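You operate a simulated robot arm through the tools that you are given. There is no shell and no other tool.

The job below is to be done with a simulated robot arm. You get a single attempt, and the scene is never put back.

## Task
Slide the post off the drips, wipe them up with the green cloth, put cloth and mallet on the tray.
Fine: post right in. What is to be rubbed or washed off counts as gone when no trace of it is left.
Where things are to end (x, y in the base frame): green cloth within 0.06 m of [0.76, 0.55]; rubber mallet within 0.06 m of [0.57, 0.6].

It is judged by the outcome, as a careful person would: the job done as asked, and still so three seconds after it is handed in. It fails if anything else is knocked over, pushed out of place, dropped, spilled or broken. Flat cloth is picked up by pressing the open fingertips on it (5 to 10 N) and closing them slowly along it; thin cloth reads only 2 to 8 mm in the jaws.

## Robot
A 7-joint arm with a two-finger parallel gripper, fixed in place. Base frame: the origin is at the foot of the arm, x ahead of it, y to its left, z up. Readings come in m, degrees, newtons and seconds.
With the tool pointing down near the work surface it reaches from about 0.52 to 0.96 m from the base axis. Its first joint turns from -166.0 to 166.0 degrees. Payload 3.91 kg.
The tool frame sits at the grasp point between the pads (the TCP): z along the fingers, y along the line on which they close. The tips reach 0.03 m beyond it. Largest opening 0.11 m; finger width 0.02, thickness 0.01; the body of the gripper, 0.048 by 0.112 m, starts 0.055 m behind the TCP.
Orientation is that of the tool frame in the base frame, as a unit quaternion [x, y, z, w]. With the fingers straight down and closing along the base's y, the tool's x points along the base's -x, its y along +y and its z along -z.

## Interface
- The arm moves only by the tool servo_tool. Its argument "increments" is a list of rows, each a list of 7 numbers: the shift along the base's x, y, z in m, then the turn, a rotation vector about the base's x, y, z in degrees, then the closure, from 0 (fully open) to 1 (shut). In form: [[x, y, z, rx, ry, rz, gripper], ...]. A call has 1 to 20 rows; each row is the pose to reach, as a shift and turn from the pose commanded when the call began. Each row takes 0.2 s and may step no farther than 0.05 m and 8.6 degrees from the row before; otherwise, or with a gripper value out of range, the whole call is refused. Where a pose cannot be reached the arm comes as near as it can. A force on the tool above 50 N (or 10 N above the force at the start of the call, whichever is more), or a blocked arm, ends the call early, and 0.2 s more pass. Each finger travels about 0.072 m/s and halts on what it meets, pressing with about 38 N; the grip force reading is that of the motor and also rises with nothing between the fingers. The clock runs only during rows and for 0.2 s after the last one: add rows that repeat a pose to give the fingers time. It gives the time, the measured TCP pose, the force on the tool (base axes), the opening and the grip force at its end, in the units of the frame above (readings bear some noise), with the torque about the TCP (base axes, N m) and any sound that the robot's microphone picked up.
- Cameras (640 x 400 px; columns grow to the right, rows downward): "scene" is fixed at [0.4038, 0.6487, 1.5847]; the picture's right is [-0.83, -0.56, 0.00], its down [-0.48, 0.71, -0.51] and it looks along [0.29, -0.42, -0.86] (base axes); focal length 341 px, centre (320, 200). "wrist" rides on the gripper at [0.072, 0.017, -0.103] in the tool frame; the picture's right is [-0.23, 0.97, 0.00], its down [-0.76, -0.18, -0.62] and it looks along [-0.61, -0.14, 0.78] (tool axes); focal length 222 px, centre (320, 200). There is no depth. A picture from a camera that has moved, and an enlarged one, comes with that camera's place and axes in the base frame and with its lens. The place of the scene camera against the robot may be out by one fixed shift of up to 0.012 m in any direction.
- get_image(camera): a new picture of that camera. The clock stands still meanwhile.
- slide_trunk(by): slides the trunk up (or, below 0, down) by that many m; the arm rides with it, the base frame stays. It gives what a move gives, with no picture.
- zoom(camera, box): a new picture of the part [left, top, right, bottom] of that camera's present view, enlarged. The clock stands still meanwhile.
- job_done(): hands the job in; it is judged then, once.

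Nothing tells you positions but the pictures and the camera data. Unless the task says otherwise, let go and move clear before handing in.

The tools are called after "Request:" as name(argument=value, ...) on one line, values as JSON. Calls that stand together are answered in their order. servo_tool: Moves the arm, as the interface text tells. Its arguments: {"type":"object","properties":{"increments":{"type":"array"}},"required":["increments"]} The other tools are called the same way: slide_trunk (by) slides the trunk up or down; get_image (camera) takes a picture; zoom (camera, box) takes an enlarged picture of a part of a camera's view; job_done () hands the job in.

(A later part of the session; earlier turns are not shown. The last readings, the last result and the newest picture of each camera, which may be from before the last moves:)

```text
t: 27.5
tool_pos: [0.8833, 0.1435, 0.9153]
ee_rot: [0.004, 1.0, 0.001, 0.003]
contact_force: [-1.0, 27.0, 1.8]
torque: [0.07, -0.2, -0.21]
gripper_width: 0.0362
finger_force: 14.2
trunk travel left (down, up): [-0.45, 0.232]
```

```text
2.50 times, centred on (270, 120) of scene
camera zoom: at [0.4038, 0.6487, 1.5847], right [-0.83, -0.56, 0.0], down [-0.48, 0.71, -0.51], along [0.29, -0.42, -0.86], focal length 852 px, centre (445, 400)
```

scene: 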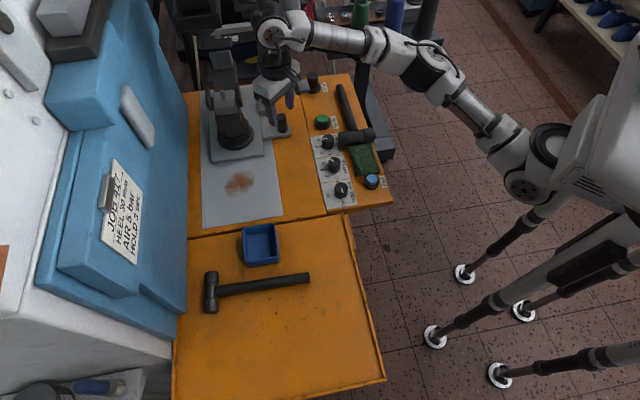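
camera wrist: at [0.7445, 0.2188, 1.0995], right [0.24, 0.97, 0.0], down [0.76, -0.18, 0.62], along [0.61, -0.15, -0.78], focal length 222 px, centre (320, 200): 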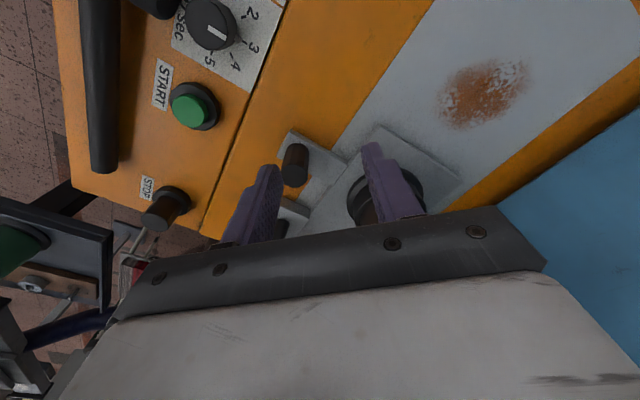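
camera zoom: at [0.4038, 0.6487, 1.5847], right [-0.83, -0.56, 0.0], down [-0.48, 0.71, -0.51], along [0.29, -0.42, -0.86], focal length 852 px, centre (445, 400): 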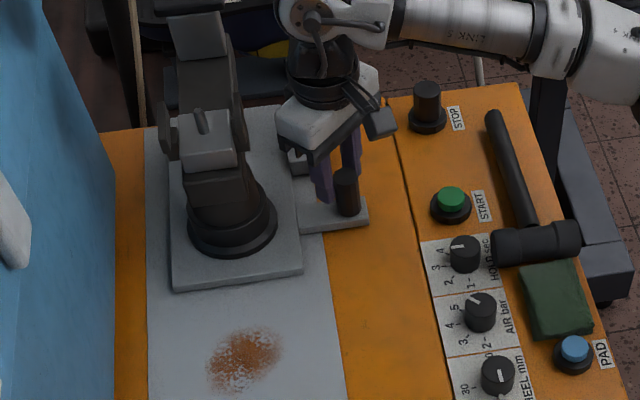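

Request:
get_image(camera="wrist")

Request:
zoom(camera="wrist", box=[220, 100, 480, 240])

```text
taken
camera wrist: at [0.8118, 0.1612, 1.0182], right [0.23, 0.97, 0.0], down [0.76, -0.19, 0.63], along [0.61, -0.14, -0.78], focal length 222 px, centre (320, 200)
```

wrist: 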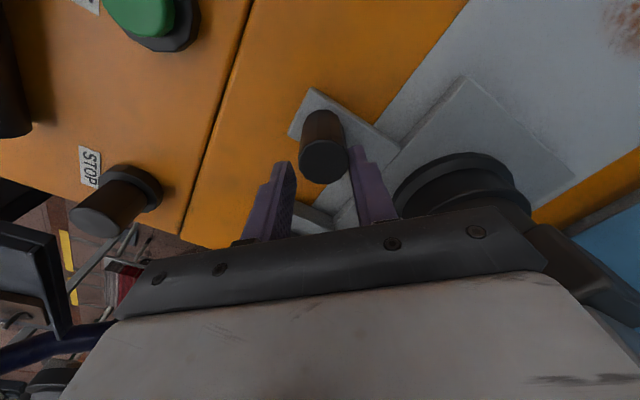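

```text
2.46 times, centred on (350, 170) of wrist
camera zoom: at [0.8118, 0.1612, 1.0182], right [0.23, 0.97, 0.0], down [0.76, -0.19, 0.63], along [0.61, -0.14, -0.78], focal length 547 px, centre (246, 274)
```

zoom: 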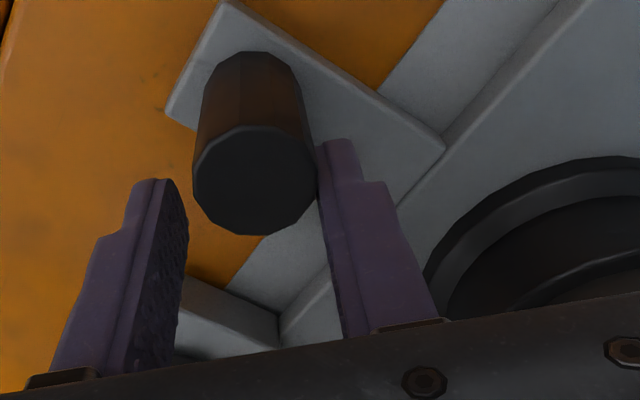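

The +y finger is now being pushed back by the knob with ~27 N while earlier sliding took nearly none, so it is probably at the stop. I'll re-grip centred and pull once more to verify.

Request:
servo_tool(increments=[[0, 0.003, 0, 0, 0, 0, 0.5], [-0.005, 0.006, 0, 0, 0, 0, 0.5], [-0.011, 0.007, 0, 0, 0, 0, 0.5], [-0.011, 0.007, 0, 0, 0, 0, 0.65], [-0.011, 0.007, 0, 0, 0, 0, 0.8], [-0.011, 0.007, 0, 0, 0, 0, 0.8], [-0.011, 0.007, 0, 0, 0, 0, 0.8]])

Request:
servo_tool(increments=[[0.003, -0.0027, 0, 0, 0, 0, 0.8], [0.005, -0.0045, 0, 0, 0, 0, 0.8], [0.005, -0.0045, 0, 0, 0, 0, 0.8]])

Request:
zoom(camera="scene", box=[190, 40, 350, 200])

Request:
zoom(camera="wrist", box=[220, 100, 480, 240])

```text
t: 29.1
tool_pos: [0.8711, 0.1493, 0.9156]
ee_rot: [0.002, 1.0, -0.001, 0.001]
contact_force: [1.9, 11.1, -0.9]
torque: [0.82, -1.01, -0.04]
gripper_width: 0.0276
finger_force: 44.9
trunk travel left (down, up): [-0.45, 0.232]
```

```text
t: 29.9
tool_pos: [0.8733, 0.1491, 0.9159]
ee_rot: [-0.001, 1.0, 0.001, -0.002]
contact_force: [-32.5, 27.3, -6.9]
torque: [-0.45, 0.41, 0.05]
gripper_width: 0.0277
finger_force: 45.3
trunk travel left (down, up): [-0.45, 0.232]
```

```text
2.50 times, centred on (270, 120) of scene
camera zoom: at [0.4038, 0.6487, 1.5847], right [-0.83, -0.56, 0.0], down [-0.48, 0.71, -0.51], along [0.29, -0.42, -0.86], focal length 852 px, centre (445, 400)
```

zoom: 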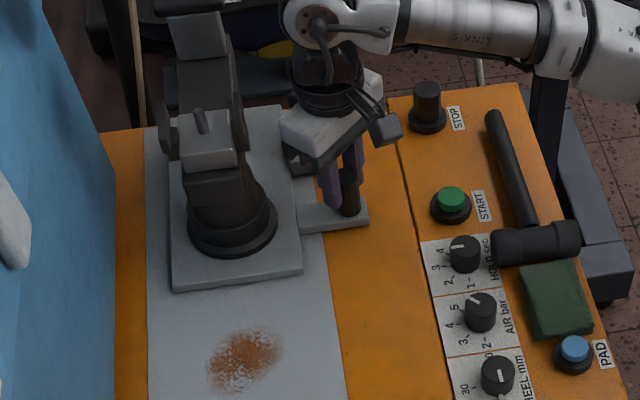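

```text
2.46 times, centred on (350, 170) of wrist
camera zoom: at [0.8018, 0.1662, 1.019], right [0.23, 0.97, 0.0], down [0.76, -0.18, 0.62], along [0.6, -0.14, -0.78], focal length 547 px, centre (246, 274)
```

zoom: 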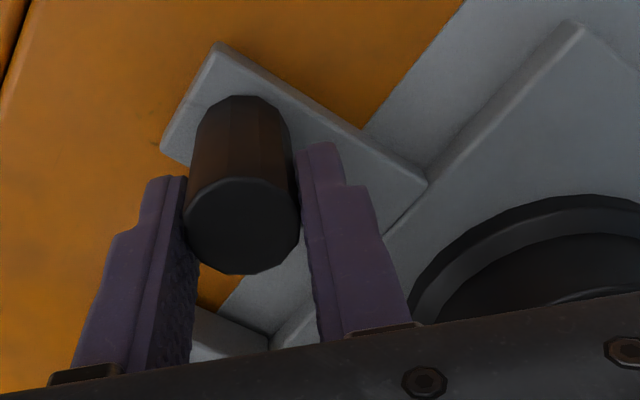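

The reaction is a clean 42 N straight back along the bed: the post is fully in. I'll relax, open, rise, and then look at the mallet and cloth.

Request:
servo_tool(increments=[[-0.004, 0.0036, 0, 0, 0, 0, 0.8], [-0.004, 0.0036, 0, 0, 0, 0, 0.6], [-0.004, 0.0036, 0, 0, 0, 0, 0.5], [-0.004, 0.0036, 0.03, 0, 0, 0, 0.4], [-0.004, 0.0036, 0.07, 0, 0, 0, 0.2], [-0.004, 0.0036, 0.11, 0, 0, 0, 0], [-0.05, 0.0, 0.13, 0, 0, 0, 0], [-0.1, -0.01, 0.13, 0, 0, 0, 0], [-0.145, -0.02, 0.13, 0, 0, 0, 0], [-0.145, -0.02, 0.13, 0, 0, 0, 0]])

Request:
get_image(camera="wrist")

Request:
get_image(camera="scene")

```text
refused: row 7 steps farther than a row can; nothing moved
```

```text
taken
camera wrist: at [0.8018, 0.1662, 1.019], right [0.23, 0.97, 0.0], down [0.76, -0.18, 0.62], along [0.6, -0.14, -0.78], focal length 222 px, centre (320, 200)
```

wrist: 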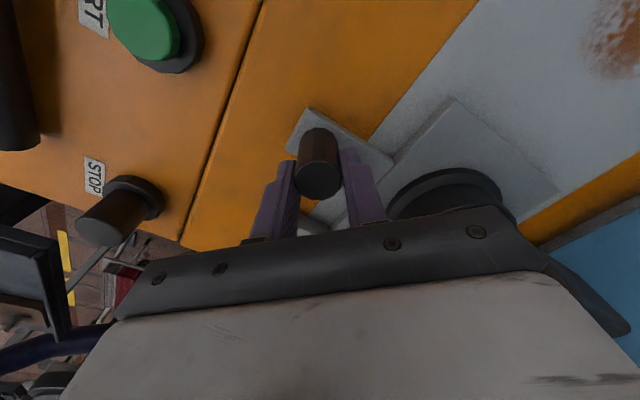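

```text
taken
```

scene: 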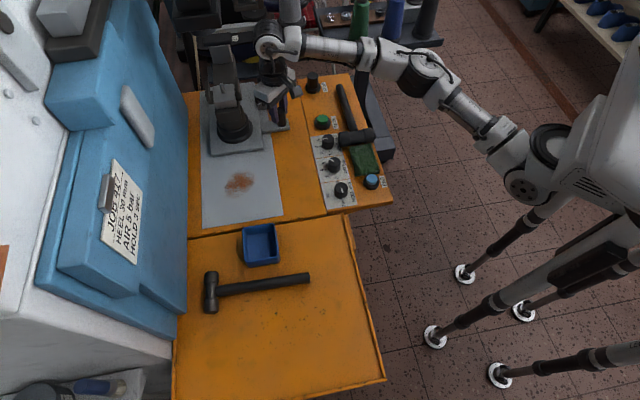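

Request:
servo_tool(increments=[[-0.004, 0.0036, 0, 0, 0, 0, 0.8], [-0.004, 0.0036, 0, 0, 0, 0, 0.6], [-0.004, 0.0036, 0, 0, 0, 0, 0.5], [-0.004, 0.0036, 0.03, 0, 0, 0, 0.4], [-0.004, 0.0036, 0.07, 0, 0, 0, 0.2], [-0.004, 0.0036, 0.11, 0, 0, 0, 0], [-0.045, 0.0, 0.13, 0, 0, 0, 0], [-0.09, -0.01, 0.13, 0, 0, 0, 0], [-0.135, -0.02, 0.13, 0, 0, 0, 0], [-0.165, -0.03, 0.14, 0, 0, 0, 0], [-0.165, -0.03, 0.14, 0, 0, 0, 0]])

Request:
get_image(camera="wrist")

Request:
get_image(camera="scene")

```text
t: 32.3
tool_pos: [0.7125, 0.11, 1.0568]
ee_rot: [0.003, 1.0, 0.0, 0.001]
contact_force: [0.7, -0.4, -0.1]
torque: [-0.02, -0.01, 0.01]
gripper_width: 0.1099
finger_force: 0.0
trunk travel left (down, up): [-0.45, 0.232]
```

```text
taken
camera wrist: at [0.6407, 0.1289, 1.1601], right [0.23, 0.97, 0.0], down [0.76, -0.18, 0.62], along [0.61, -0.15, -0.78], focal length 222 px, centre (320, 200)
```

wrist: 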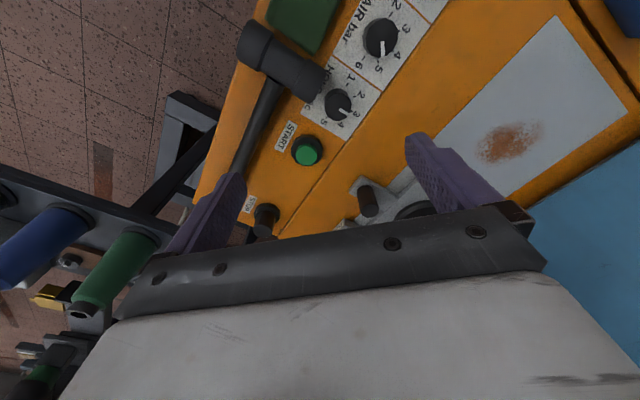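

```text
taken
```

scene: 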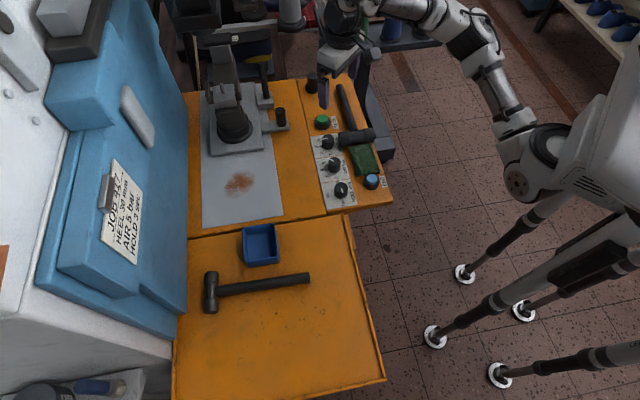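

The post is in and free. Now I'll back up to view the cloth and mallet from above.

Request:
servo_tool(increments=[[-0.045, -0.01, 0, 0, 0, 0, 0], [-0.09, -0.02, 0, 0, 0, 0, 0], [-0.13, -0.03, 0, 0, 0, 0, 0], [-0.13, -0.03, 0, 0, 0, 0, 0]])

Request:
get_image(camera="wrist")

Request:
zoom(camera="wrist", box=[240, 40, 440, 200])

Request:
zoom(camera="scene", box=[290, 60, 410, 220])

```text
t: 33.3
tool_pos: [0.5831, 0.086, 1.0539]
ee_rot: [0.004, 1.0, -0.001, 0.001]
contact_force: [-0.2, -0.2, -0.2]
torque: [0.02, -0.02, 0.02]
gripper_width: 0.1102
finger_force: 0.0
trunk travel left (down, up): [-0.45, 0.232]
```

```text
taken
camera wrist: at [0.5115, 0.1036, 1.1559], right [0.23, 0.97, 0.0], down [0.76, -0.18, 0.62], along [0.61, -0.15, -0.78], focal length 222 px, centre (320, 200)
```

wrist: 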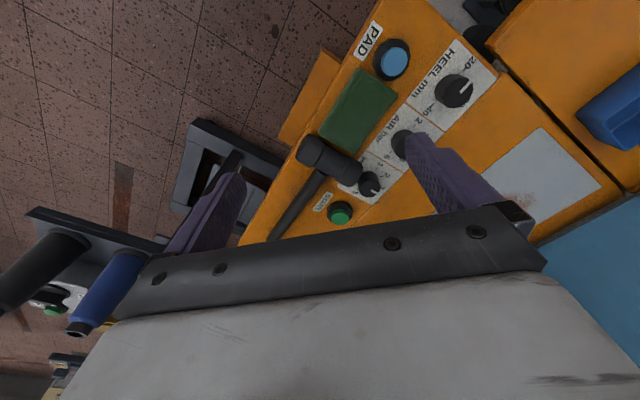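

```text
2.50 times, centred on (340, 120) of wrist
camera zoom: at [0.5115, 0.1036, 1.1559], right [0.23, 0.97, 0.0], down [0.76, -0.18, 0.62], along [0.61, -0.15, -0.78], focal length 555 px, centre (270, 400)
```

zoom: 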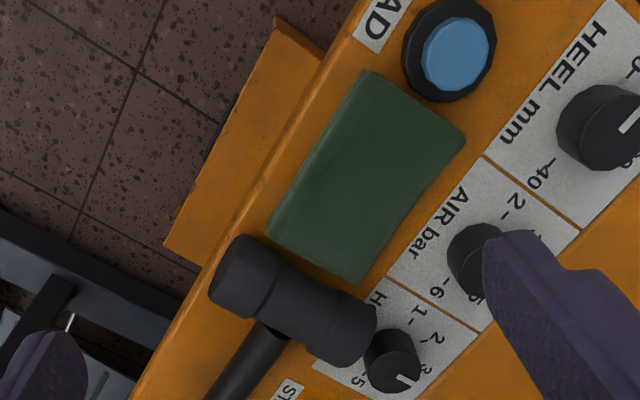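

```text
2.50 times, centred on (350, 140) of scene
camera zoom: at [0.4038, 0.6487, 1.5847], right [-0.83, -0.56, 0.0], down [-0.48, 0.71, -0.51], along [0.29, -0.42, -0.86], focal length 852 px, centre (245, 350)
```

zoom: 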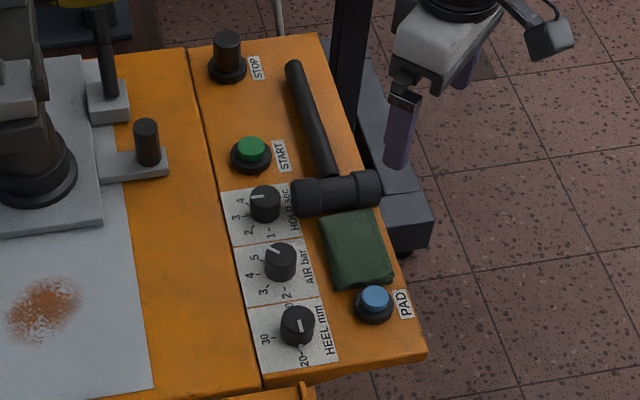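

Cloth is centred near (0.617, 0.128), 6×9 cm; the mallet's head is at (0.668, 0.080) with its handle running along (0.707, -0.707). I'll take the mallet first: turn the hand to yaw -45° over the handle just past the head.

Request:
servo_tool(increments=[[0.02, -0.006, -0.01, 0, 0, -8, 0.36], [0.04, -0.012, -0.02, 0, 0, -16, 0.36], [0.06, -0.018, -0.03, 0, 0, -24, 0.36], [0.08, -0.024, -0.04, 0, 0, -32, 0.36], [0.1, -0.03, -0.05, 0, 0, -40, 0.36], [0.113, -0.034, -0.06, 0, 0, -45, 0.36], [0.113, -0.034, -0.06, 0, 0, -45, 0.36]])

Request:
get_image(camera="wrist")

Request:
zoom(camera="scene", box=[290, 60, 410, 220])

```text
t: 34.9
tool_pos: [0.6964, 0.048, 0.9952]
ee_rot: [0.387, 0.922, -0.001, -0.001]
contact_force: [-0.1, -0.2, 0.1]
torque: [-0.01, 0.04, 0.01]
gripper_width: 0.0705
finger_force: 0.1
trunk travel left (down, up): [-0.45, 0.232]
```

```text
taken
camera wrist: at [0.6576, 0.1132, 1.0972], right [0.85, 0.52, 0.0], down [0.41, -0.67, 0.62], along [0.32, -0.53, -0.78], focal length 222 px, centre (320, 200)
```

wrist: 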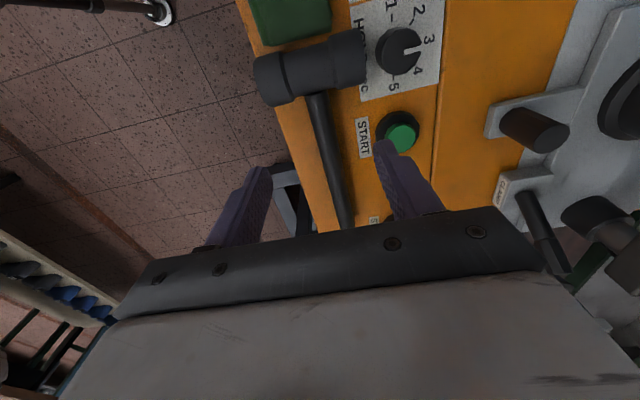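

```text
2.50 times, centred on (350, 140) of scene
camera zoom: at [0.4038, 0.6487, 1.5847], right [-0.83, -0.56, 0.0], down [-0.48, 0.71, -0.51], along [0.29, -0.42, -0.86], focal length 852 px, centre (245, 350)
```

zoom: 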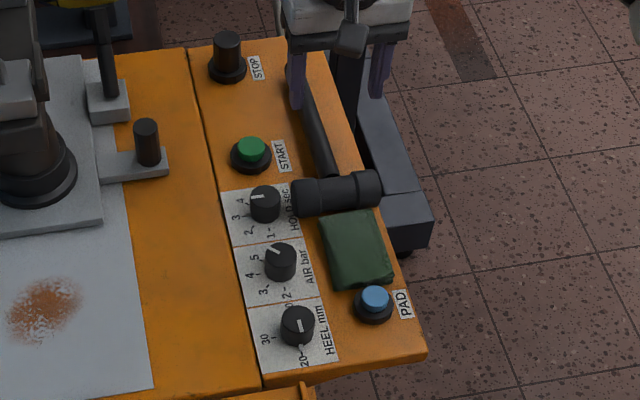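

The hand sits right over the handle 5 cm behind the head. Descending with steps, watching force.

Request:
servo_tool(increments=[[0.002, 0.0015, -0.04, 0, 0, 0, 0.36], [0.002, 0.0015, -0.08, 0, 0, 0, 0.36], [0.002, 0.0015, -0.095, 0, 0, 0, 0.36], [0.002, 0.0015, -0.105, 0, 0, 0, 0.36], [0.002, 0.0015, -0.105, 0, 0, 0, 0.36]])

Request:
get_image(camera="wrist")

Request:
zoom(camera="scene", box=[290, 60, 410, 220])

```text
t: 36.1
tool_pos: [0.6968, 0.0507, 0.8922]
ee_rot: [0.386, 0.923, -0.001, 0.0]
contact_force: [-0.3, 0.4, 0.1]
torque: [0.02, 0.01, 0.02]
gripper_width: 0.0705
finger_force: 0.2
trunk travel left (down, up): [-0.45, 0.232]
```

```text
taken
camera wrist: at [0.6596, 0.1153, 0.9944], right [0.85, 0.52, 0.0], down [0.41, -0.67, 0.62], along [0.33, -0.53, -0.78], focal length 222 px, centre (320, 200)
```

wrist: 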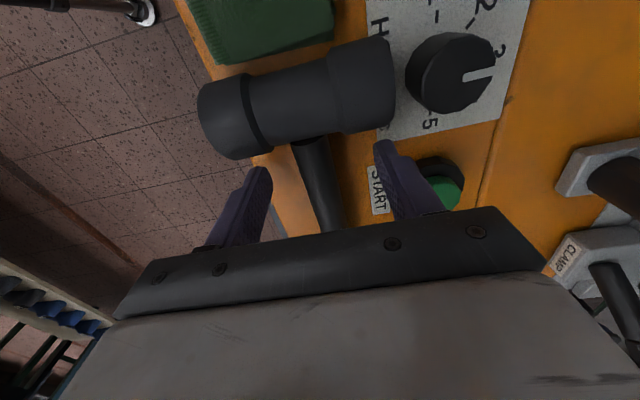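

```text
2.50 times, centred on (350, 140) of scene
camera zoom: at [0.4038, 0.6487, 1.5847], right [-0.83, -0.56, 0.0], down [-0.48, 0.71, -0.51], along [0.29, -0.42, -0.86], focal length 852 px, centre (245, 350)
```

zoom: 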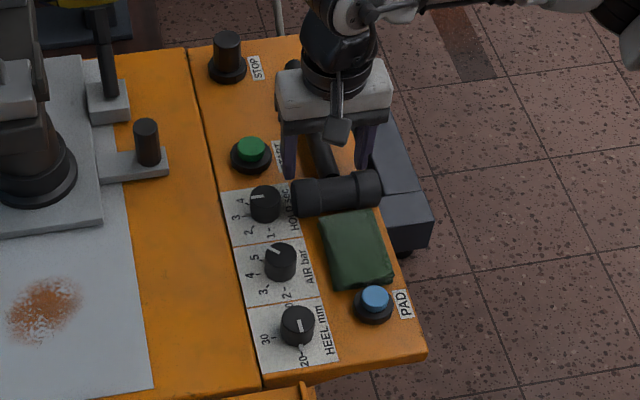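

Request:
servo_tool(increments=[[0, 0, -0.006, 0, 0, 0, 0.36], [0, 0, -0.009, 0, 0, 0, 0.4], [0, 0, -0.009, 0, 0, 0, 0.6], [0, 0, -0.009, 0, 0, 0, 0.75], [0, 0, -0.009, 0, 0, 0, 0.9], [0, 0, -0.009, 0, 0, 0, 1], [0, 0, -0.009, 0, 0, 0, 1]])

Request:
get_image(camera="wrist")

```text
t: 37.7
tool_pos: [0.6966, 0.0514, 0.8831]
ee_rot: [0.386, 0.923, 0.0, 0.0]
contact_force: [-0.2, 0.1, -0.1]
torque: [-0.04, -0.13, 0.08]
gripper_width: 0.0227
finger_force: 38.0
trunk travel left (down, up): [-0.45, 0.232]
```

```text
taken
camera wrist: at [0.6586, 0.1157, 0.9854], right [0.85, 0.52, 0.0], down [0.41, -0.67, 0.62], along [0.32, -0.53, -0.78], focal length 222 px, centre (320, 200)
```

wrist: 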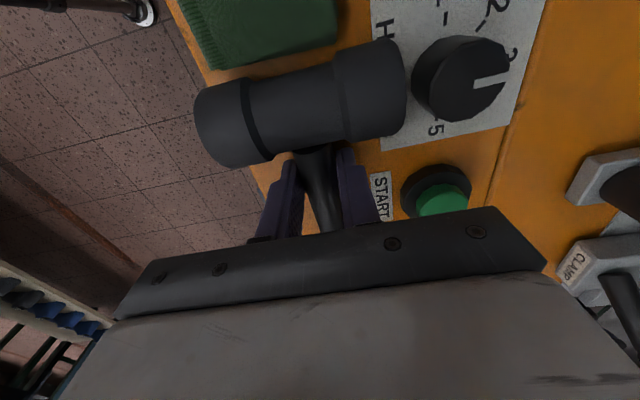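

Handle gripped at 23 mm. Lifting.

Request:
servo_tool(increments=[[0, 0, 0.01, 0, 0, 0, 1], [0, 0, 0.03, 0, 0, 0, 1], [0, 0, 0.07, 0, 0, 0, 1], [0, 0, 0.11, 0, 0, 0, 1], [0, 0, 0.14, 0, 0, 0, 1], [0, 0, 0.14, 0, 0, 0, 1]])

Request:
get_image(camera="wrist")

Request:
get_image(camera="scene")

```text
t: 39.1
tool_pos: [0.6953, 0.0501, 1.0229]
ee_rot: [0.386, 0.923, -0.001, 0.0]
contact_force: [-0.5, 0.7, -3.7]
torque: [0.0, -0.02, 0.0]
gripper_width: 0.0225
finger_force: 38.0
trunk travel left (down, up): [-0.45, 0.232]
```

```text
taken
camera wrist: at [0.6564, 0.1137, 1.1257], right [0.85, 0.52, 0.0], down [0.41, -0.67, 0.62], along [0.32, -0.53, -0.78], focal length 222 px, centre (320, 200)
```

wrist: 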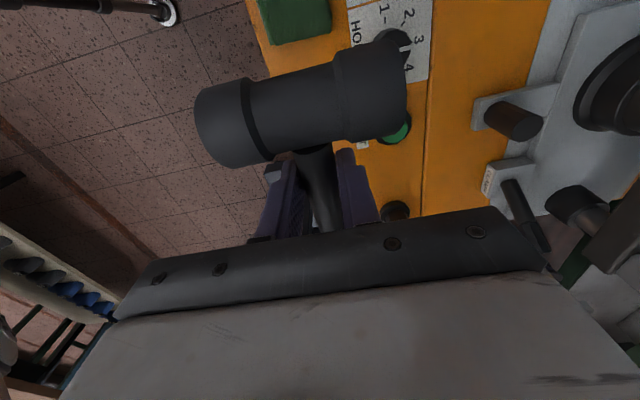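

```text
taken
```

scene: 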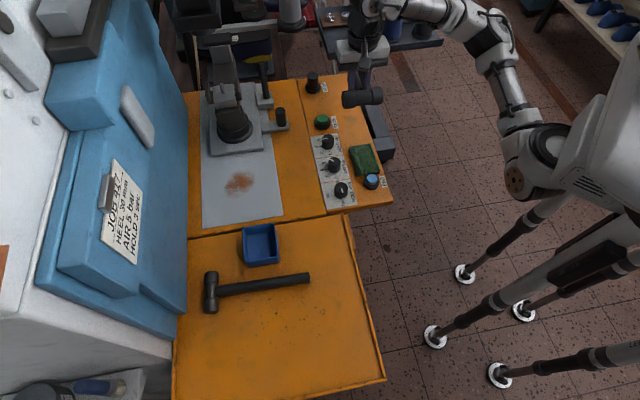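

The mallet hangs balanced at the grip (torque≈0). I'll carry it over to the tray, turning it so its handle clears the hammer there.

Request:
servo_tool(increments=[[-0.03, 0.03, 0.01, 0, 0, 0, 1], [-0.06, 0.065, 0.02, 0, 0, 6, 1], [-0.08, 0.105, 0.02, 0, 0, 12, 1], [-0.095, 0.15, 0.02, 0, 0, 18, 1], [-0.105, 0.195, 0.02, 0, 0, 24, 1], [-0.115, 0.24, 0.02, 0, 0, 30, 1], [-0.125, 0.285, 0.02, 0, 0, 36, 1], [-0.13, 0.33, 0.02, 0, 0, 42, 1], [-0.135, 0.375, 0.02, 0, 0, 48, 1], [-0.14, 0.42, 0.02, 0, 0, 54, 1], [-0.14, 0.465, 0.02, 0, 0, 61, 1], [-0.14, 0.5, 0.02, 0, 0, 68, 1], [-0.14, 0.51, 0.02, 0, 0, 75, 1], [-0.14, 0.51, 0.02, 0, 0, 75, 1]])

Request:
get_image(camera="wrist")

Request:
get_image(camera="scene")

```text
t: 42.1
tool_pos: [0.5591, 0.5617, 1.0412]
ee_rot: [-0.257, 0.967, 0.0, 0.0]
contact_force: [-0.2, 0.1, -3.2]
torque: [0.02, -0.02, -0.01]
gripper_width: 0.0228
finger_force: 38.0
trunk travel left (down, up): [-0.45, 0.232]
```

```text
taken
camera wrist: at [0.4879, 0.5411, 1.1436], right [-0.28, 0.96, 0.0], down [0.75, 0.22, 0.62], along [0.6, 0.18, -0.78], focal length 222 px, centre (320, 200)
```

wrist: 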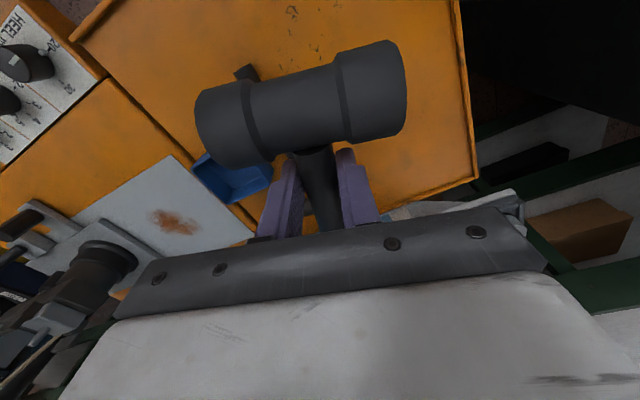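

```text
taken
```

scene: 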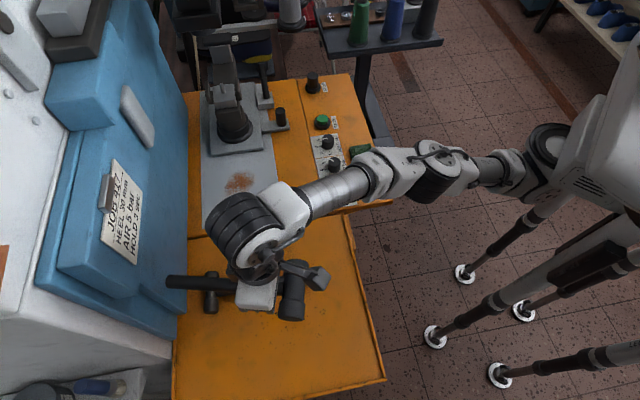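

I mis-added the turn: the handle now points at 30° and needs to be ~68° to clear both hammer and wall. Rotating further at height and shifting to the put-down spot.

Request:
servo_tool(increments=[[0, 0.008, 0, 0, 0, 7.6, 1], [0, 0.016, 0, 0, 0, 15.2, 1], [0, 0.024, 0, 0, 0, 22.8, 1], [0, 0.032, 0, 0, 0, 30.4, 1], [0, 0.039, 0, 0, 0, 38, 1], [0, 0.039, -0.03, 0, 0, 38, 1], [0, 0.039, -0.06, 0, 0, 38, 1], [0, 0.039, -0.06, 0, 0, 38, 1]])

Request:
get_image(camera="wrist")

Request:
get_image(camera="scene")

```text
t: 43.9
tool_pos: [0.557, 0.5964, 0.9778]
ee_rot: [-0.556, 0.831, -0.001, 0.002]
contact_force: [0.1, -0.3, -3.4]
torque: [0.03, -0.03, 0.0]
gripper_width: 0.0229
finger_force: 38.3
out of reach, approached as far as the arm can: row 2, 3, 4, 5, 6, 7, 8
trunk travel left (down, up): [-0.45, 0.232]
```

```text
taken
camera wrist: at [0.5138, 0.5356, 1.0813], right [-0.81, 0.58, 0.0], down [0.45, 0.64, 0.63], along [0.36, 0.51, -0.78], focal length 222 px, centre (320, 200)
```

wrist: 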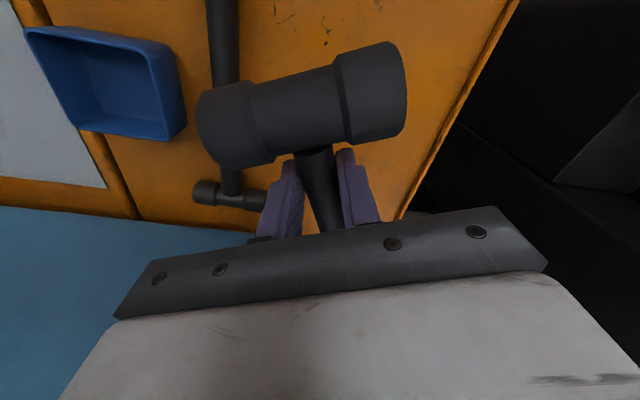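

```text
taken
```

scene: 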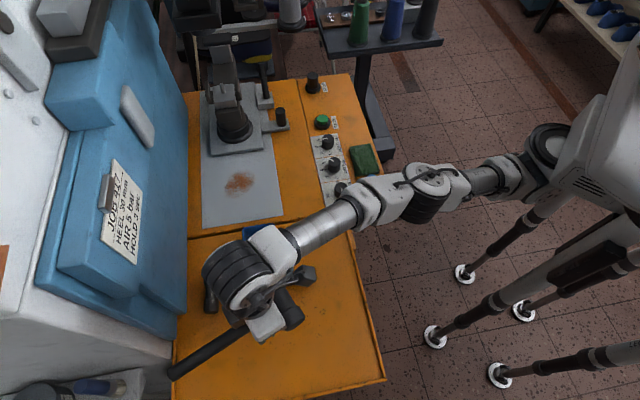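

Request:
zoom(camera="wrist", box=[160, 0, 480, 240])

Request:
zoom(camera="scene", box=[150, 220, 400, 400])

```text
1.67 times, centred on (320, 120) of wrist
camera zoom: at [0.5138, 0.5356, 1.0813], right [-0.81, 0.58, 0.0], down [0.45, 0.64, 0.63], along [0.36, 0.51, -0.78], focal length 370 px, centre (320, 333)
```

zoom: 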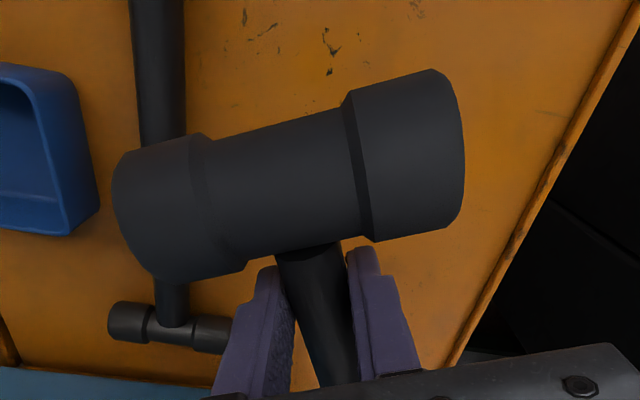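

```text
2.22 times, centred on (275, 310) of scene
camera zoom: at [0.4038, 0.6487, 1.5847], right [-0.83, -0.56, 0.0], down [-0.48, 0.71, -0.51], along [0.29, -0.42, -0.86], focal length 757 px, centre (420, -44)
```

zoom: 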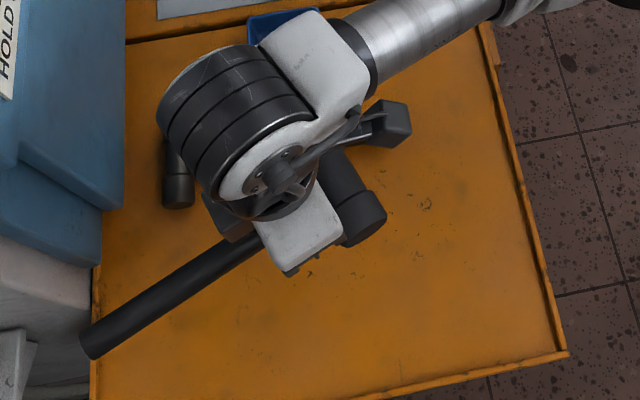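

The mallet head is 10 cm long, so at this angle it would land nearly touching the hammer. I'll turn back ~13° and shift slightly outward before lowering.

Request:
servo_tool(increments=[[-0.002, 0.003, 0, 0, 0, -6.5, 1], [-0.0033, 0.0068, 0, 0, 0, -13, 1], [-0.0033, 0.0068, 0, 0, 0, -13, 1]])

```text
t: 44.7
tool_pos: [0.5535, 0.6022, 0.9804]
ee_rot: [-0.457, 0.89, -0.001, 0.0]
contact_force: [0.1, 0.4, -3.1]
torque: [0.02, -0.04, -0.04]
gripper_width: 0.023
finger_force: 38.9
trunk travel left (down, up): [-0.45, 0.232]
```

Request:
servo_tool(increments=[[0, 0, -0.03, 0, 0, 0, 1], [0, 0, -0.06, 0, 0, 0, 1], [0, 0, -0.078, 0, 0, 0, 1], [0, 0, -0.086, 0, 0, 0, 1], [0, 0, -0.086, 0, 0, 0, 1]])

Request:
zoom(camera="wrist", box=[160, 0, 480, 240])

Request:
zoom(camera="scene", box=[150, 220, 400, 400])

```text
t: 45.9
tool_pos: [0.5542, 0.6042, 0.8946]
ee_rot: [-0.459, 0.889, 0.0, 0.0]
contact_force: [0.6, -0.8, -3.0]
torque: [0.01, 0.02, -0.02]
gripper_width: 0.0228
finger_force: 38.6
trunk travel left (down, up): [-0.45, 0.232]
```

```text
1.67 times, centred on (320, 120) of wrist
camera zoom: at [0.4986, 0.5547, 0.9964], right [-0.66, 0.75, 0.0], down [0.59, 0.52, 0.62], along [0.47, 0.41, -0.78], focal length 370 px, centre (320, 333)
```

zoom: 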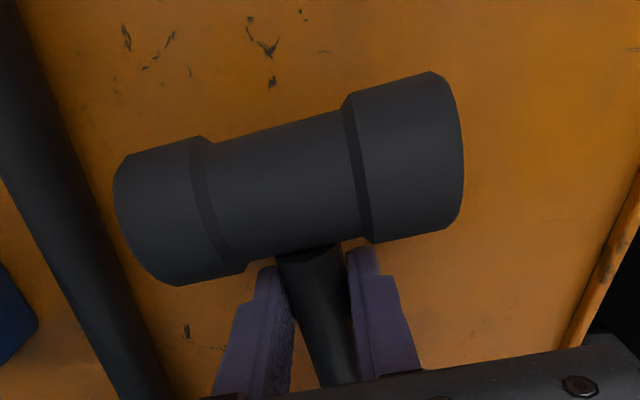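

```text
2.22 times, centred on (275, 310) of scene
camera zoom: at [0.4038, 0.6487, 1.5847], right [-0.83, -0.56, 0.0], down [-0.48, 0.71, -0.51], along [0.29, -0.42, -0.86], focal length 757 px, centre (420, -44)
```

zoom: 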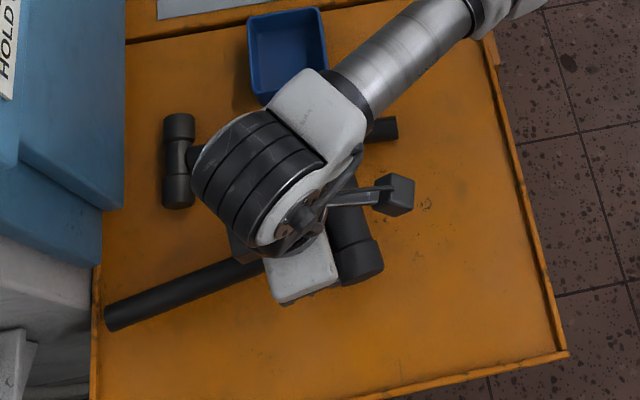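

Clear of the hammer. Lowering in small steps until the mallet rests.

Request:
servo_tool(increments=[[-0.002, -0.002, -0.003, 0, 0, 0, 1], [-0.003, -0.003, -0.007, 0, 0, 0, 1], [-0.003, -0.003, -0.01, 0, 0, 0, 1], [-0.003, -0.003, -0.01, 0, 0, 0, 1]])

```text
t: 46.9
tool_pos: [0.5515, 0.5988, 0.8849]
ee_rot: [-0.459, 0.889, -0.001, 0.0]
contact_force: [0.4, 0.3, -3.0]
torque: [0.02, 0.02, 0.01]
gripper_width: 0.0229
finger_force: 37.6
trunk travel left (down, up): [-0.45, 0.232]
```

Request:
servo_tool(increments=[[0, 0.001, -0.003, 0, 0, 0, 1], [0, 0.001, -0.006, 0, 0, 0, 1], [0, 0.001, -0.006, 0, 0, 0, 1]])

```text
t: 47.7
tool_pos: [0.5508, 0.6006, 0.8806]
ee_rot: [-0.458, 0.889, 0.0, 0.0]
contact_force: [2.1, 2.0, 4.3]
torque: [0.08, 0.18, -0.04]
gripper_width: 0.0229
finger_force: 37.9
trunk travel left (down, up): [-0.45, 0.232]
```

The mallet is resting on the tray. Opening and rising.

Request:
servo_tool(increments=[[0, 0, 0.001, 0, 0, 0, 0.85], [0, 0, 0.001, 0, 0, 0, 0.7], [0, 0, 0.001, 0, 0, 0, 0.6], [0, 0, 0.001, 0, 0, 0, 0.55], [0, 0, 0.03, 0, 0, 0, 0.55], [0, 0, 0.07, 0, 0, 0, 0.55], [0, 0, 0.11, 0, 0, 0, 0.55], [0, 0, 0.15, 0, 0, 0, 0.55], [-0.02, -0.04, 0.17, 0, 0, 0, 0.55], [-0.03, -0.085, 0.17, 0, 0, 0, 0.55], [-0.03, -0.085, 0.17, 0, 0, 0, 0.55]])

Request:
get_image(camera="scene")

Request:
get_image(camera="wrist")

```text
t: 50.1
tool_pos: [0.5213, 0.514, 1.0495]
ee_rot: [-0.458, 0.889, 0.0, 0.0]
contact_force: [-0.2, 0.1, -0.2]
torque: [0.0, 0.01, 0.01]
gripper_width: 0.0495
finger_force: 0.0
out of reach, approached as far as the arm can: row 8
trunk travel left (down, up): [-0.45, 0.232]
```

```text
taken
```

scene: 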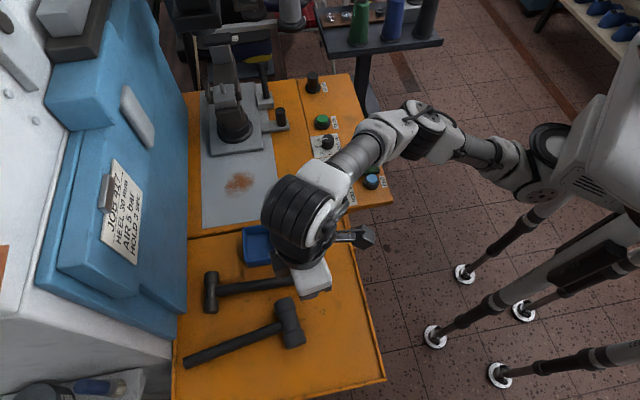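

```text
taken
camera wrist: at [0.4659, 0.4654, 1.1521], right [-0.66, 0.75, 0.0], down [0.59, 0.52, 0.62], along [0.47, 0.41, -0.78], focal length 222 px, centre (320, 200)
```

wrist: 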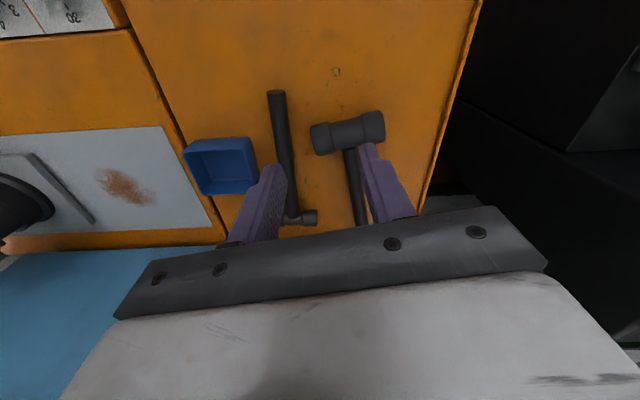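

The mallet lies on the tray clear of the hammer. Since the arm loses reach when the hand is high relative to the shoulder, I'll raise the trunk again, then go to the cloth.

Request:
slide_trunk(by=0.15)

Request:
servo_tool(increments=[[0.01, -0.045, -0.01, 0, 0, 0, 0.55], [0.02, -0.09, -0.02, 0, 0, 0, 0.55], [0.03, -0.135, -0.04, 0, 0, 0, 0.55], [0.04, -0.18, -0.05, 0, 0, 0, 0.55], [0.05, -0.225, -0.06, 0, 0, 0, 0.55], [0.06, -0.27, -0.07, 0, 0, 0, 0.55], [0.06, -0.315, -0.08, 0, 0, 0, 0.55], [0.06, -0.34, -0.09, 0, 0, 0, 0.55], [0.06, -0.34, -0.09, 0, 0, 0, 0.55]])

Request:
get_image(camera="wrist")

Request:
get_image(camera="scene")

```text
t: 51.9
tool_pos: [0.5205, 0.5145, 1.2001]
ee_rot: [-0.458, 0.889, 0.0, 0.0]
contact_force: [0.0, 0.3, 0.5]
torque: [-0.05, 0.01, 0.01]
gripper_width: 0.0497
finger_force: 0.1
trunk travel left (down, up): [-0.6, 0.082]
```

```text
refused: row 3 steps farther than a row can; nothing moved
```

```text
taken
camera wrist: at [0.4657, 0.4663, 1.3017], right [-0.66, 0.75, 0.0], down [0.59, 0.52, 0.62], along [0.47, 0.41, -0.78], focal length 222 px, centre (320, 200)
```

wrist: 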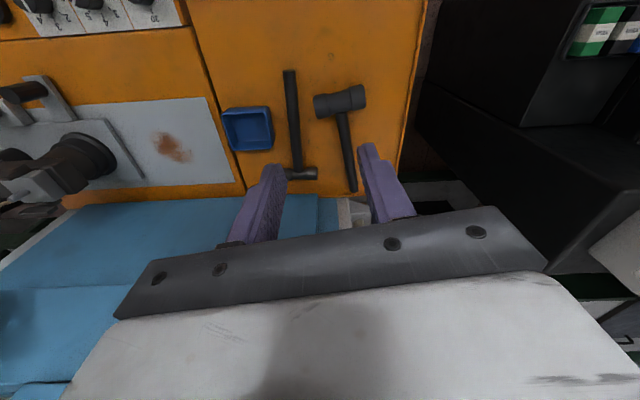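

```text
taken
```

scene: 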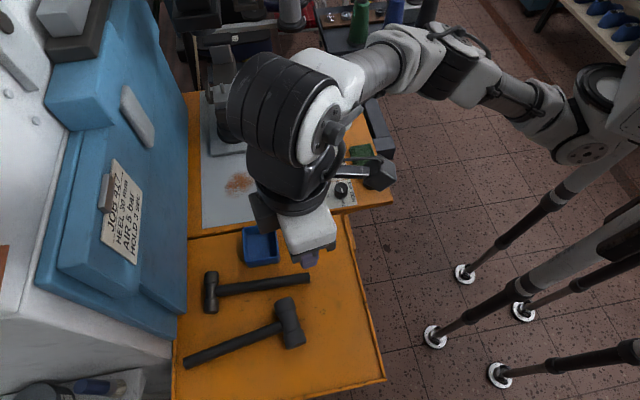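

Request:
servo_tool(increments=[[0.0097, -0.0387, -0.02, 0, 0, -1.1, 0.55], [0.0193, -0.0773, -0.04, 0, 0, -2.2, 0.55], [0.029, -0.116, -0.06, 0, 0, -3.3, 0.55], [0.0386, -0.1546, -0.08, 0, 0, -4.4, 0.55], [0.0483, -0.1933, -0.1, 0, 0, -5.5, 0.55], [0.058, -0.232, -0.12, 0, 0, -6.6, 0.55], [0.0676, -0.2706, -0.14, 0, 0, -7.7, 0.55], [0.0772, -0.3092, -0.16, 0, 0, -8.8, 0.55], [0.0869, -0.348, -0.18, 0, 0, -9.9, 0.55], [0.0965, -0.3865, -0.2, 0, 0, -10.5, 0.55], [0.0965, -0.3865, -0.2, 0, 0, -10.5, 0.55]])

Request:
get_image(camera="wrist")

Request:
zoom(camera="scene", box=[290, 60, 410, 220])

```text
t: 54.3
tool_pos: [0.6162, 0.13, 1.0011]
ee_rot: [-0.376, 0.927, -0.001, 0.0]
contact_force: [0.5, -0.4, 0.2]
torque: [0.02, -0.01, 0.01]
gripper_width: 0.0493
finger_force: 0.0
trunk travel left (down, up): [-0.6, 0.082]
```

```text
taken
camera wrist: at [0.5522, 0.0912, 1.1043], right [-0.51, 0.86, 0.0], down [0.67, 0.4, 0.62], along [0.54, 0.32, -0.78], focal length 222 px, centre (320, 200)
```

wrist: 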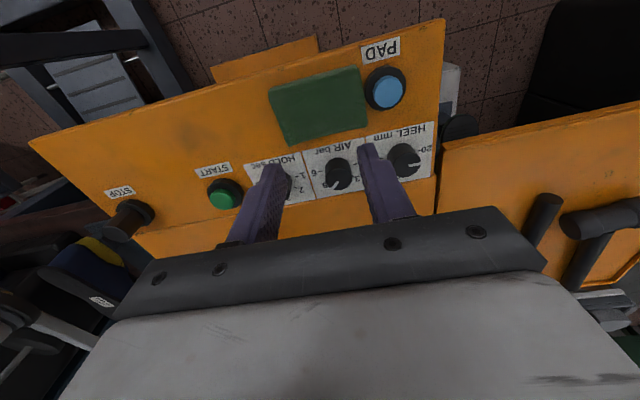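

```text
2.50 times, centred on (350, 140) of scene
camera zoom: at [0.4038, 0.6487, 1.5847], right [-0.83, -0.56, 0.0], down [-0.48, 0.71, -0.51], along [0.29, -0.42, -0.86], focal length 852 px, centre (245, 350)
```

zoom: 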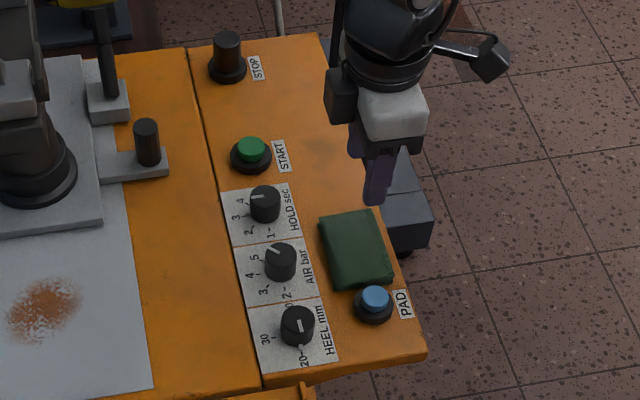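

The TCP is right over the cloth's centre. Descending with jaws 5 cm apart until I feel 5–10 N.

Request:
servo_tool(increments=[[-0.002, -0.002, -0.04, 0, 0, 0, 0.55], [-0.002, -0.002, -0.08, 0, 0, 0, 0.55], [-0.002, -0.002, -0.1, 0, 0, 0, 0.55], [-0.002, -0.002, -0.108, 0, 0, 0, 0.55], [-0.002, -0.002, -0.108, 0, 0, 0, 0.55]])

Request:
get_image(camera="wrist")

```text
t: 55.4
tool_pos: [0.6124, 0.1246, 0.9022]
ee_rot: [-0.377, 0.926, 0.0, 0.006]
contact_force: [-8.3, -6.5, 32.0]
torque: [0.08, 0.72, 0.36]
gripper_width: 0.0495
finger_force: 0.0
trunk travel left (down, up): [-0.6, 0.082]
stopped in row 5: the force on the tool passed its limit at 55 N (the readings are from after the stop); the commanded pose is now the measured one
```

```text
taken
camera wrist: at [0.5475, 0.0876, 1.0027], right [-0.52, 0.86, 0.0], down [0.66, 0.4, 0.63], along [0.54, 0.32, -0.77], focal length 222 px, centre (320, 200)
```

wrist: 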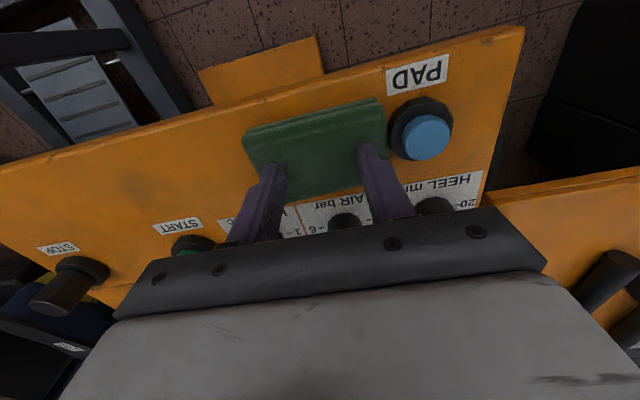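

Contact came earlier than expected (tips at z≈0.872) – the folded cloth is a thick pad. Easing up and inspecting.

Request:
servo_tool(increments=[[0, 0, 0.004, 0, 0, 0, 0.55], [0, 0, 0.004, 0, 0, 0, 0.55]])

Request:
zoom(camera="wrist", box=[200, 40, 480, 240])

Request:
zoom(camera="scene", box=[310, 120, 410, 220])

```text
t: 56.0
tool_pos: [0.6131, 0.1261, 0.9018]
ee_rot: [-0.375, 0.927, 0.0, 0.004]
contact_force: [-7.4, -0.6, 13.5]
torque: [0.08, 0.36, 0.08]
gripper_width: 0.0494
finger_force: 0.1
trunk travel left (down, up): [-0.6, 0.082]
```

```text
2.00 times, centred on (340, 140) of wrist
camera zoom: at [0.549, 0.0883, 1.0033], right [-0.51, 0.86, 0.0], down [0.67, 0.4, 0.63], along [0.54, 0.32, -0.78], focal length 444 px, centre (280, 320)
```

zoom: 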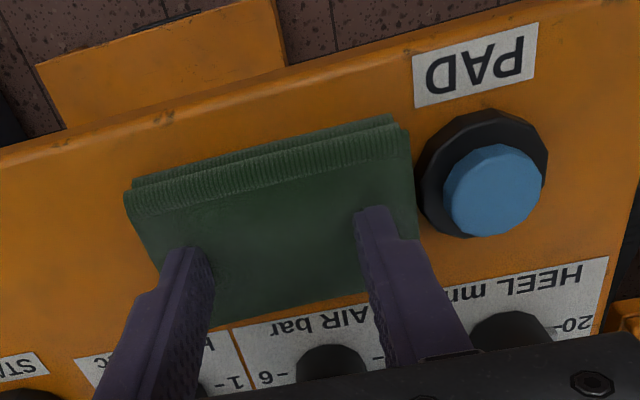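

```text
4.00 times, centred on (360, 170) of scene
camera zoom: at [0.4038, 0.6487, 1.5847], right [-0.83, -0.56, 0.0], down [-0.48, 0.71, -0.51], along [0.29, -0.42, -0.86], focal length 1363 px, centre (160, 320)
```

zoom: 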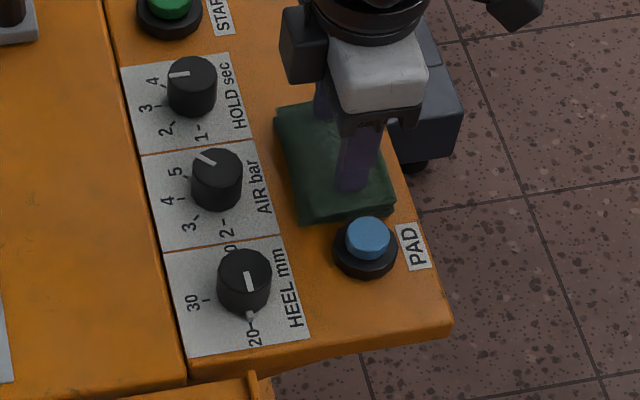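

The cloth is a folded pad; fingertips rest on it. I'll ease to ~7 N and close slowly.

Request:
servo_tool(increments=[[0, 0, 0.001, 0, 0, 0, 0.55], [0, 0, 0.001, 0, 0, 0, 0.55]])

```text
t: 56.6
tool_pos: [0.6137, 0.1259, 0.9015]
ee_rot: [-0.375, 0.927, 0.0, 0.004]
contact_force: [-1.1, 1.0, 3.1]
torque: [0.06, 0.11, 0.02]
gripper_width: 0.0499
finger_force: 0.2
trunk travel left (down, up): [-0.6, 0.082]
```

Request:
servo_tool(increments=[[0, 0, -0.0006, 0, 0, 0, 0.55], [0, 0, -0.0006, 0, 0, 0, 0.6], [0, 0, -0.0006, 0, 0, 0, 0.64], [0, 0, -0.0006, 0, 0, 0, 0.68]])

Request:
zoom(camera="wrist", box=[200, 40, 480, 240])

```text
t: 57.6
tool_pos: [0.615, 0.1258, 0.9008]
ee_rot: [-0.375, 0.927, -0.001, 0.005]
contact_force: [-1.1, 0.5, 3.6]
torque: [0.06, 0.1, -0.04]
gripper_width: 0.0356
finger_force: 0.8
trunk travel left (down, up): [-0.6, 0.082]
```

```text
2.00 times, centred on (340, 140) of wrist
camera zoom: at [0.55, 0.0881, 1.0036], right [-0.51, 0.86, 0.0], down [0.67, 0.4, 0.63], along [0.54, 0.32, -0.78], focal length 444 px, centre (280, 320)
```

zoom: 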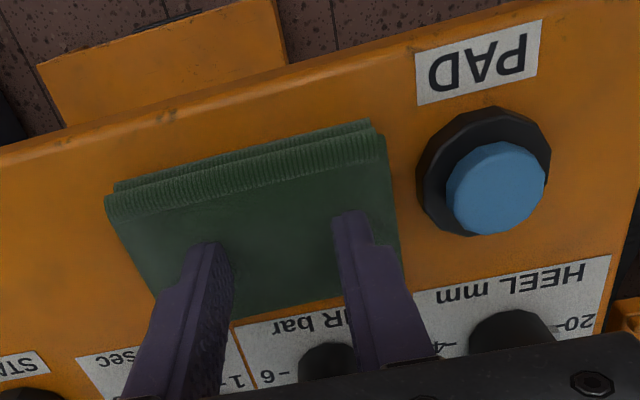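

Request:
servo_tool(increments=[[0, 0, -0.001, 0, 0, 0, 0.68], [0, 0, -0.001, 0, 0, 0, 0.72], [0, 0, -0.001, 0, 0, 0, 0.76], [0, 0, -0.001, 0, 0, 0, 0.8]])

Request:
zoom(camera="wrist", box=[200, 40, 480, 240])

```text
t: 58.6
tool_pos: [0.6142, 0.1259, 0.9012]
ee_rot: [-0.376, 0.927, -0.001, 0.004]
contact_force: [-1.4, 2.1, 8.3]
torque: [0.11, 0.14, 0.02]
gripper_width: 0.0237
finger_force: 1.1
trunk travel left (down, up): [-0.6, 0.082]
```

```text
2.00 times, centred on (340, 140) of wrist
camera zoom: at [0.55, 0.0879, 1.0034], right [-0.51, 0.86, 0.0], down [0.67, 0.4, 0.63], along [0.54, 0.32, -0.78], focal length 444 px, centre (280, 320)
```

zoom: 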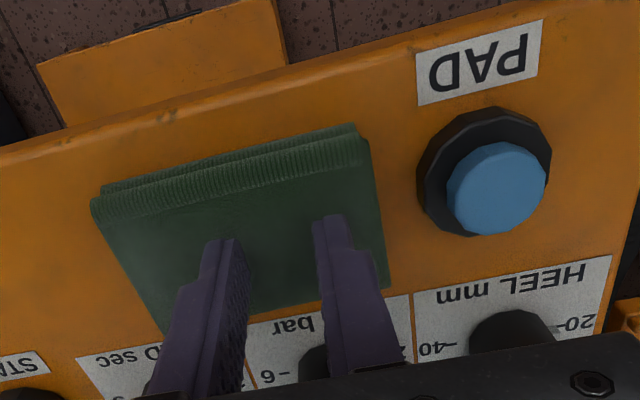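

Request:
servo_tool(increments=[[0, 0, -0.001, 0, 0, 0, 0.84], [0, 0, -0.001, 0, 0, 0, 0.88], [0, 0, -0.001, 0, 0, 0, 0.92], [0, 0, -0.001, 0, 0, 0, 0.96], [0, 0, -0.001, 0, 0, 0, 1], [0, 0, -0.001, 0, 0, 0, 1]])

Request:
zoom(camera="wrist", box=[200, 40, 480, 240])

```text
t: 60.0
tool_pos: [0.614, 0.1254, 0.9013]
ee_rot: [-0.375, 0.927, -0.001, 0.006]
contact_force: [-3.3, 2.3, 25.6]
torque: [0.05, 0.19, 0.03]
gripper_width: 0.0
finger_force: 37.5
trunk travel left (down, up): [-0.6, 0.082]
```

```text
2.00 times, centred on (340, 140) of wrist
camera zoom: at [0.549, 0.0875, 1.003], right [-0.51, 0.86, 0.0], down [0.66, 0.4, 0.63], along [0.54, 0.32, -0.78], focal length 444 px, centre (280, 320)
```

zoom: 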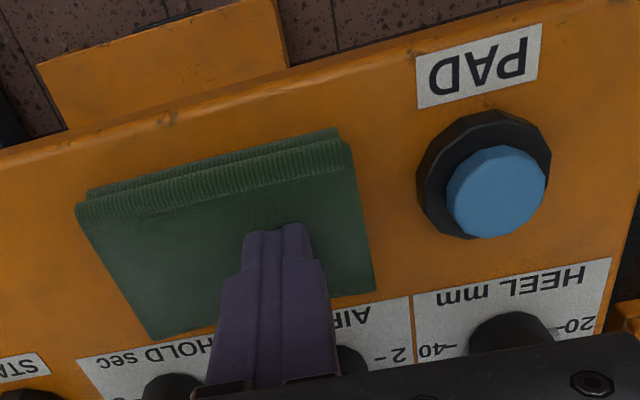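

The jaws closed empty; the pad just slid ~2 cm. I'll lift, reopen, recentre on the cloth at (0.619, 0.110) and press more steadily at ~8 N, closing slower.

Request:
servo_tool(increments=[[0, 0, 0.01, 0, 0, 0, 1], [0, 0, 0.02, 0, 0, 0, 0.8], [0.002, -0.008, 0.02, 0, 0, 0, 0.6], [0.005, -0.0155, 0.015, 0, 0, 0, 0.6], [0.005, -0.0155, 0.006, 0, 0, 0, 0.6], [0.005, -0.0155, 0.006, 0, 0, 0, 0.6]])

Request:
zoom(camera="wrist", box=[200, 40, 480, 240])

```text
t: 61.4
tool_pos: [0.6199, 0.1108, 0.9054]
ee_rot: [-0.376, 0.927, -0.002, 0.003]
contact_force: [-0.1, 0.2, 0.1]
torque: [0.0, 0.01, -0.03]
gripper_width: 0.044
finger_force: 0.1
trunk travel left (down, up): [-0.6, 0.082]
```

```text
2.00 times, centred on (340, 140) of wrist
camera zoom: at [0.5557, 0.0721, 1.0072], right [-0.51, 0.86, 0.0], down [0.67, 0.4, 0.63], along [0.54, 0.32, -0.78], focal length 444 px, centre (280, 320)
```

zoom: 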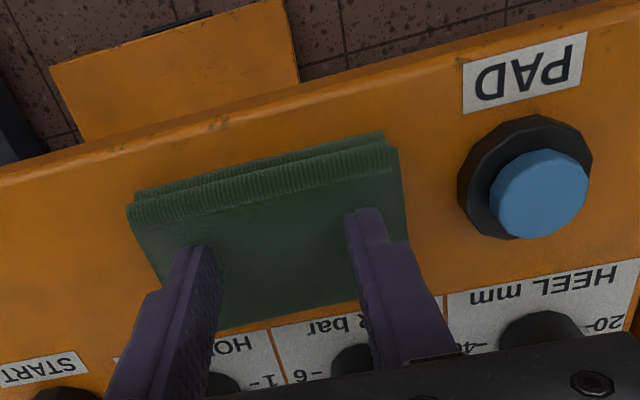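

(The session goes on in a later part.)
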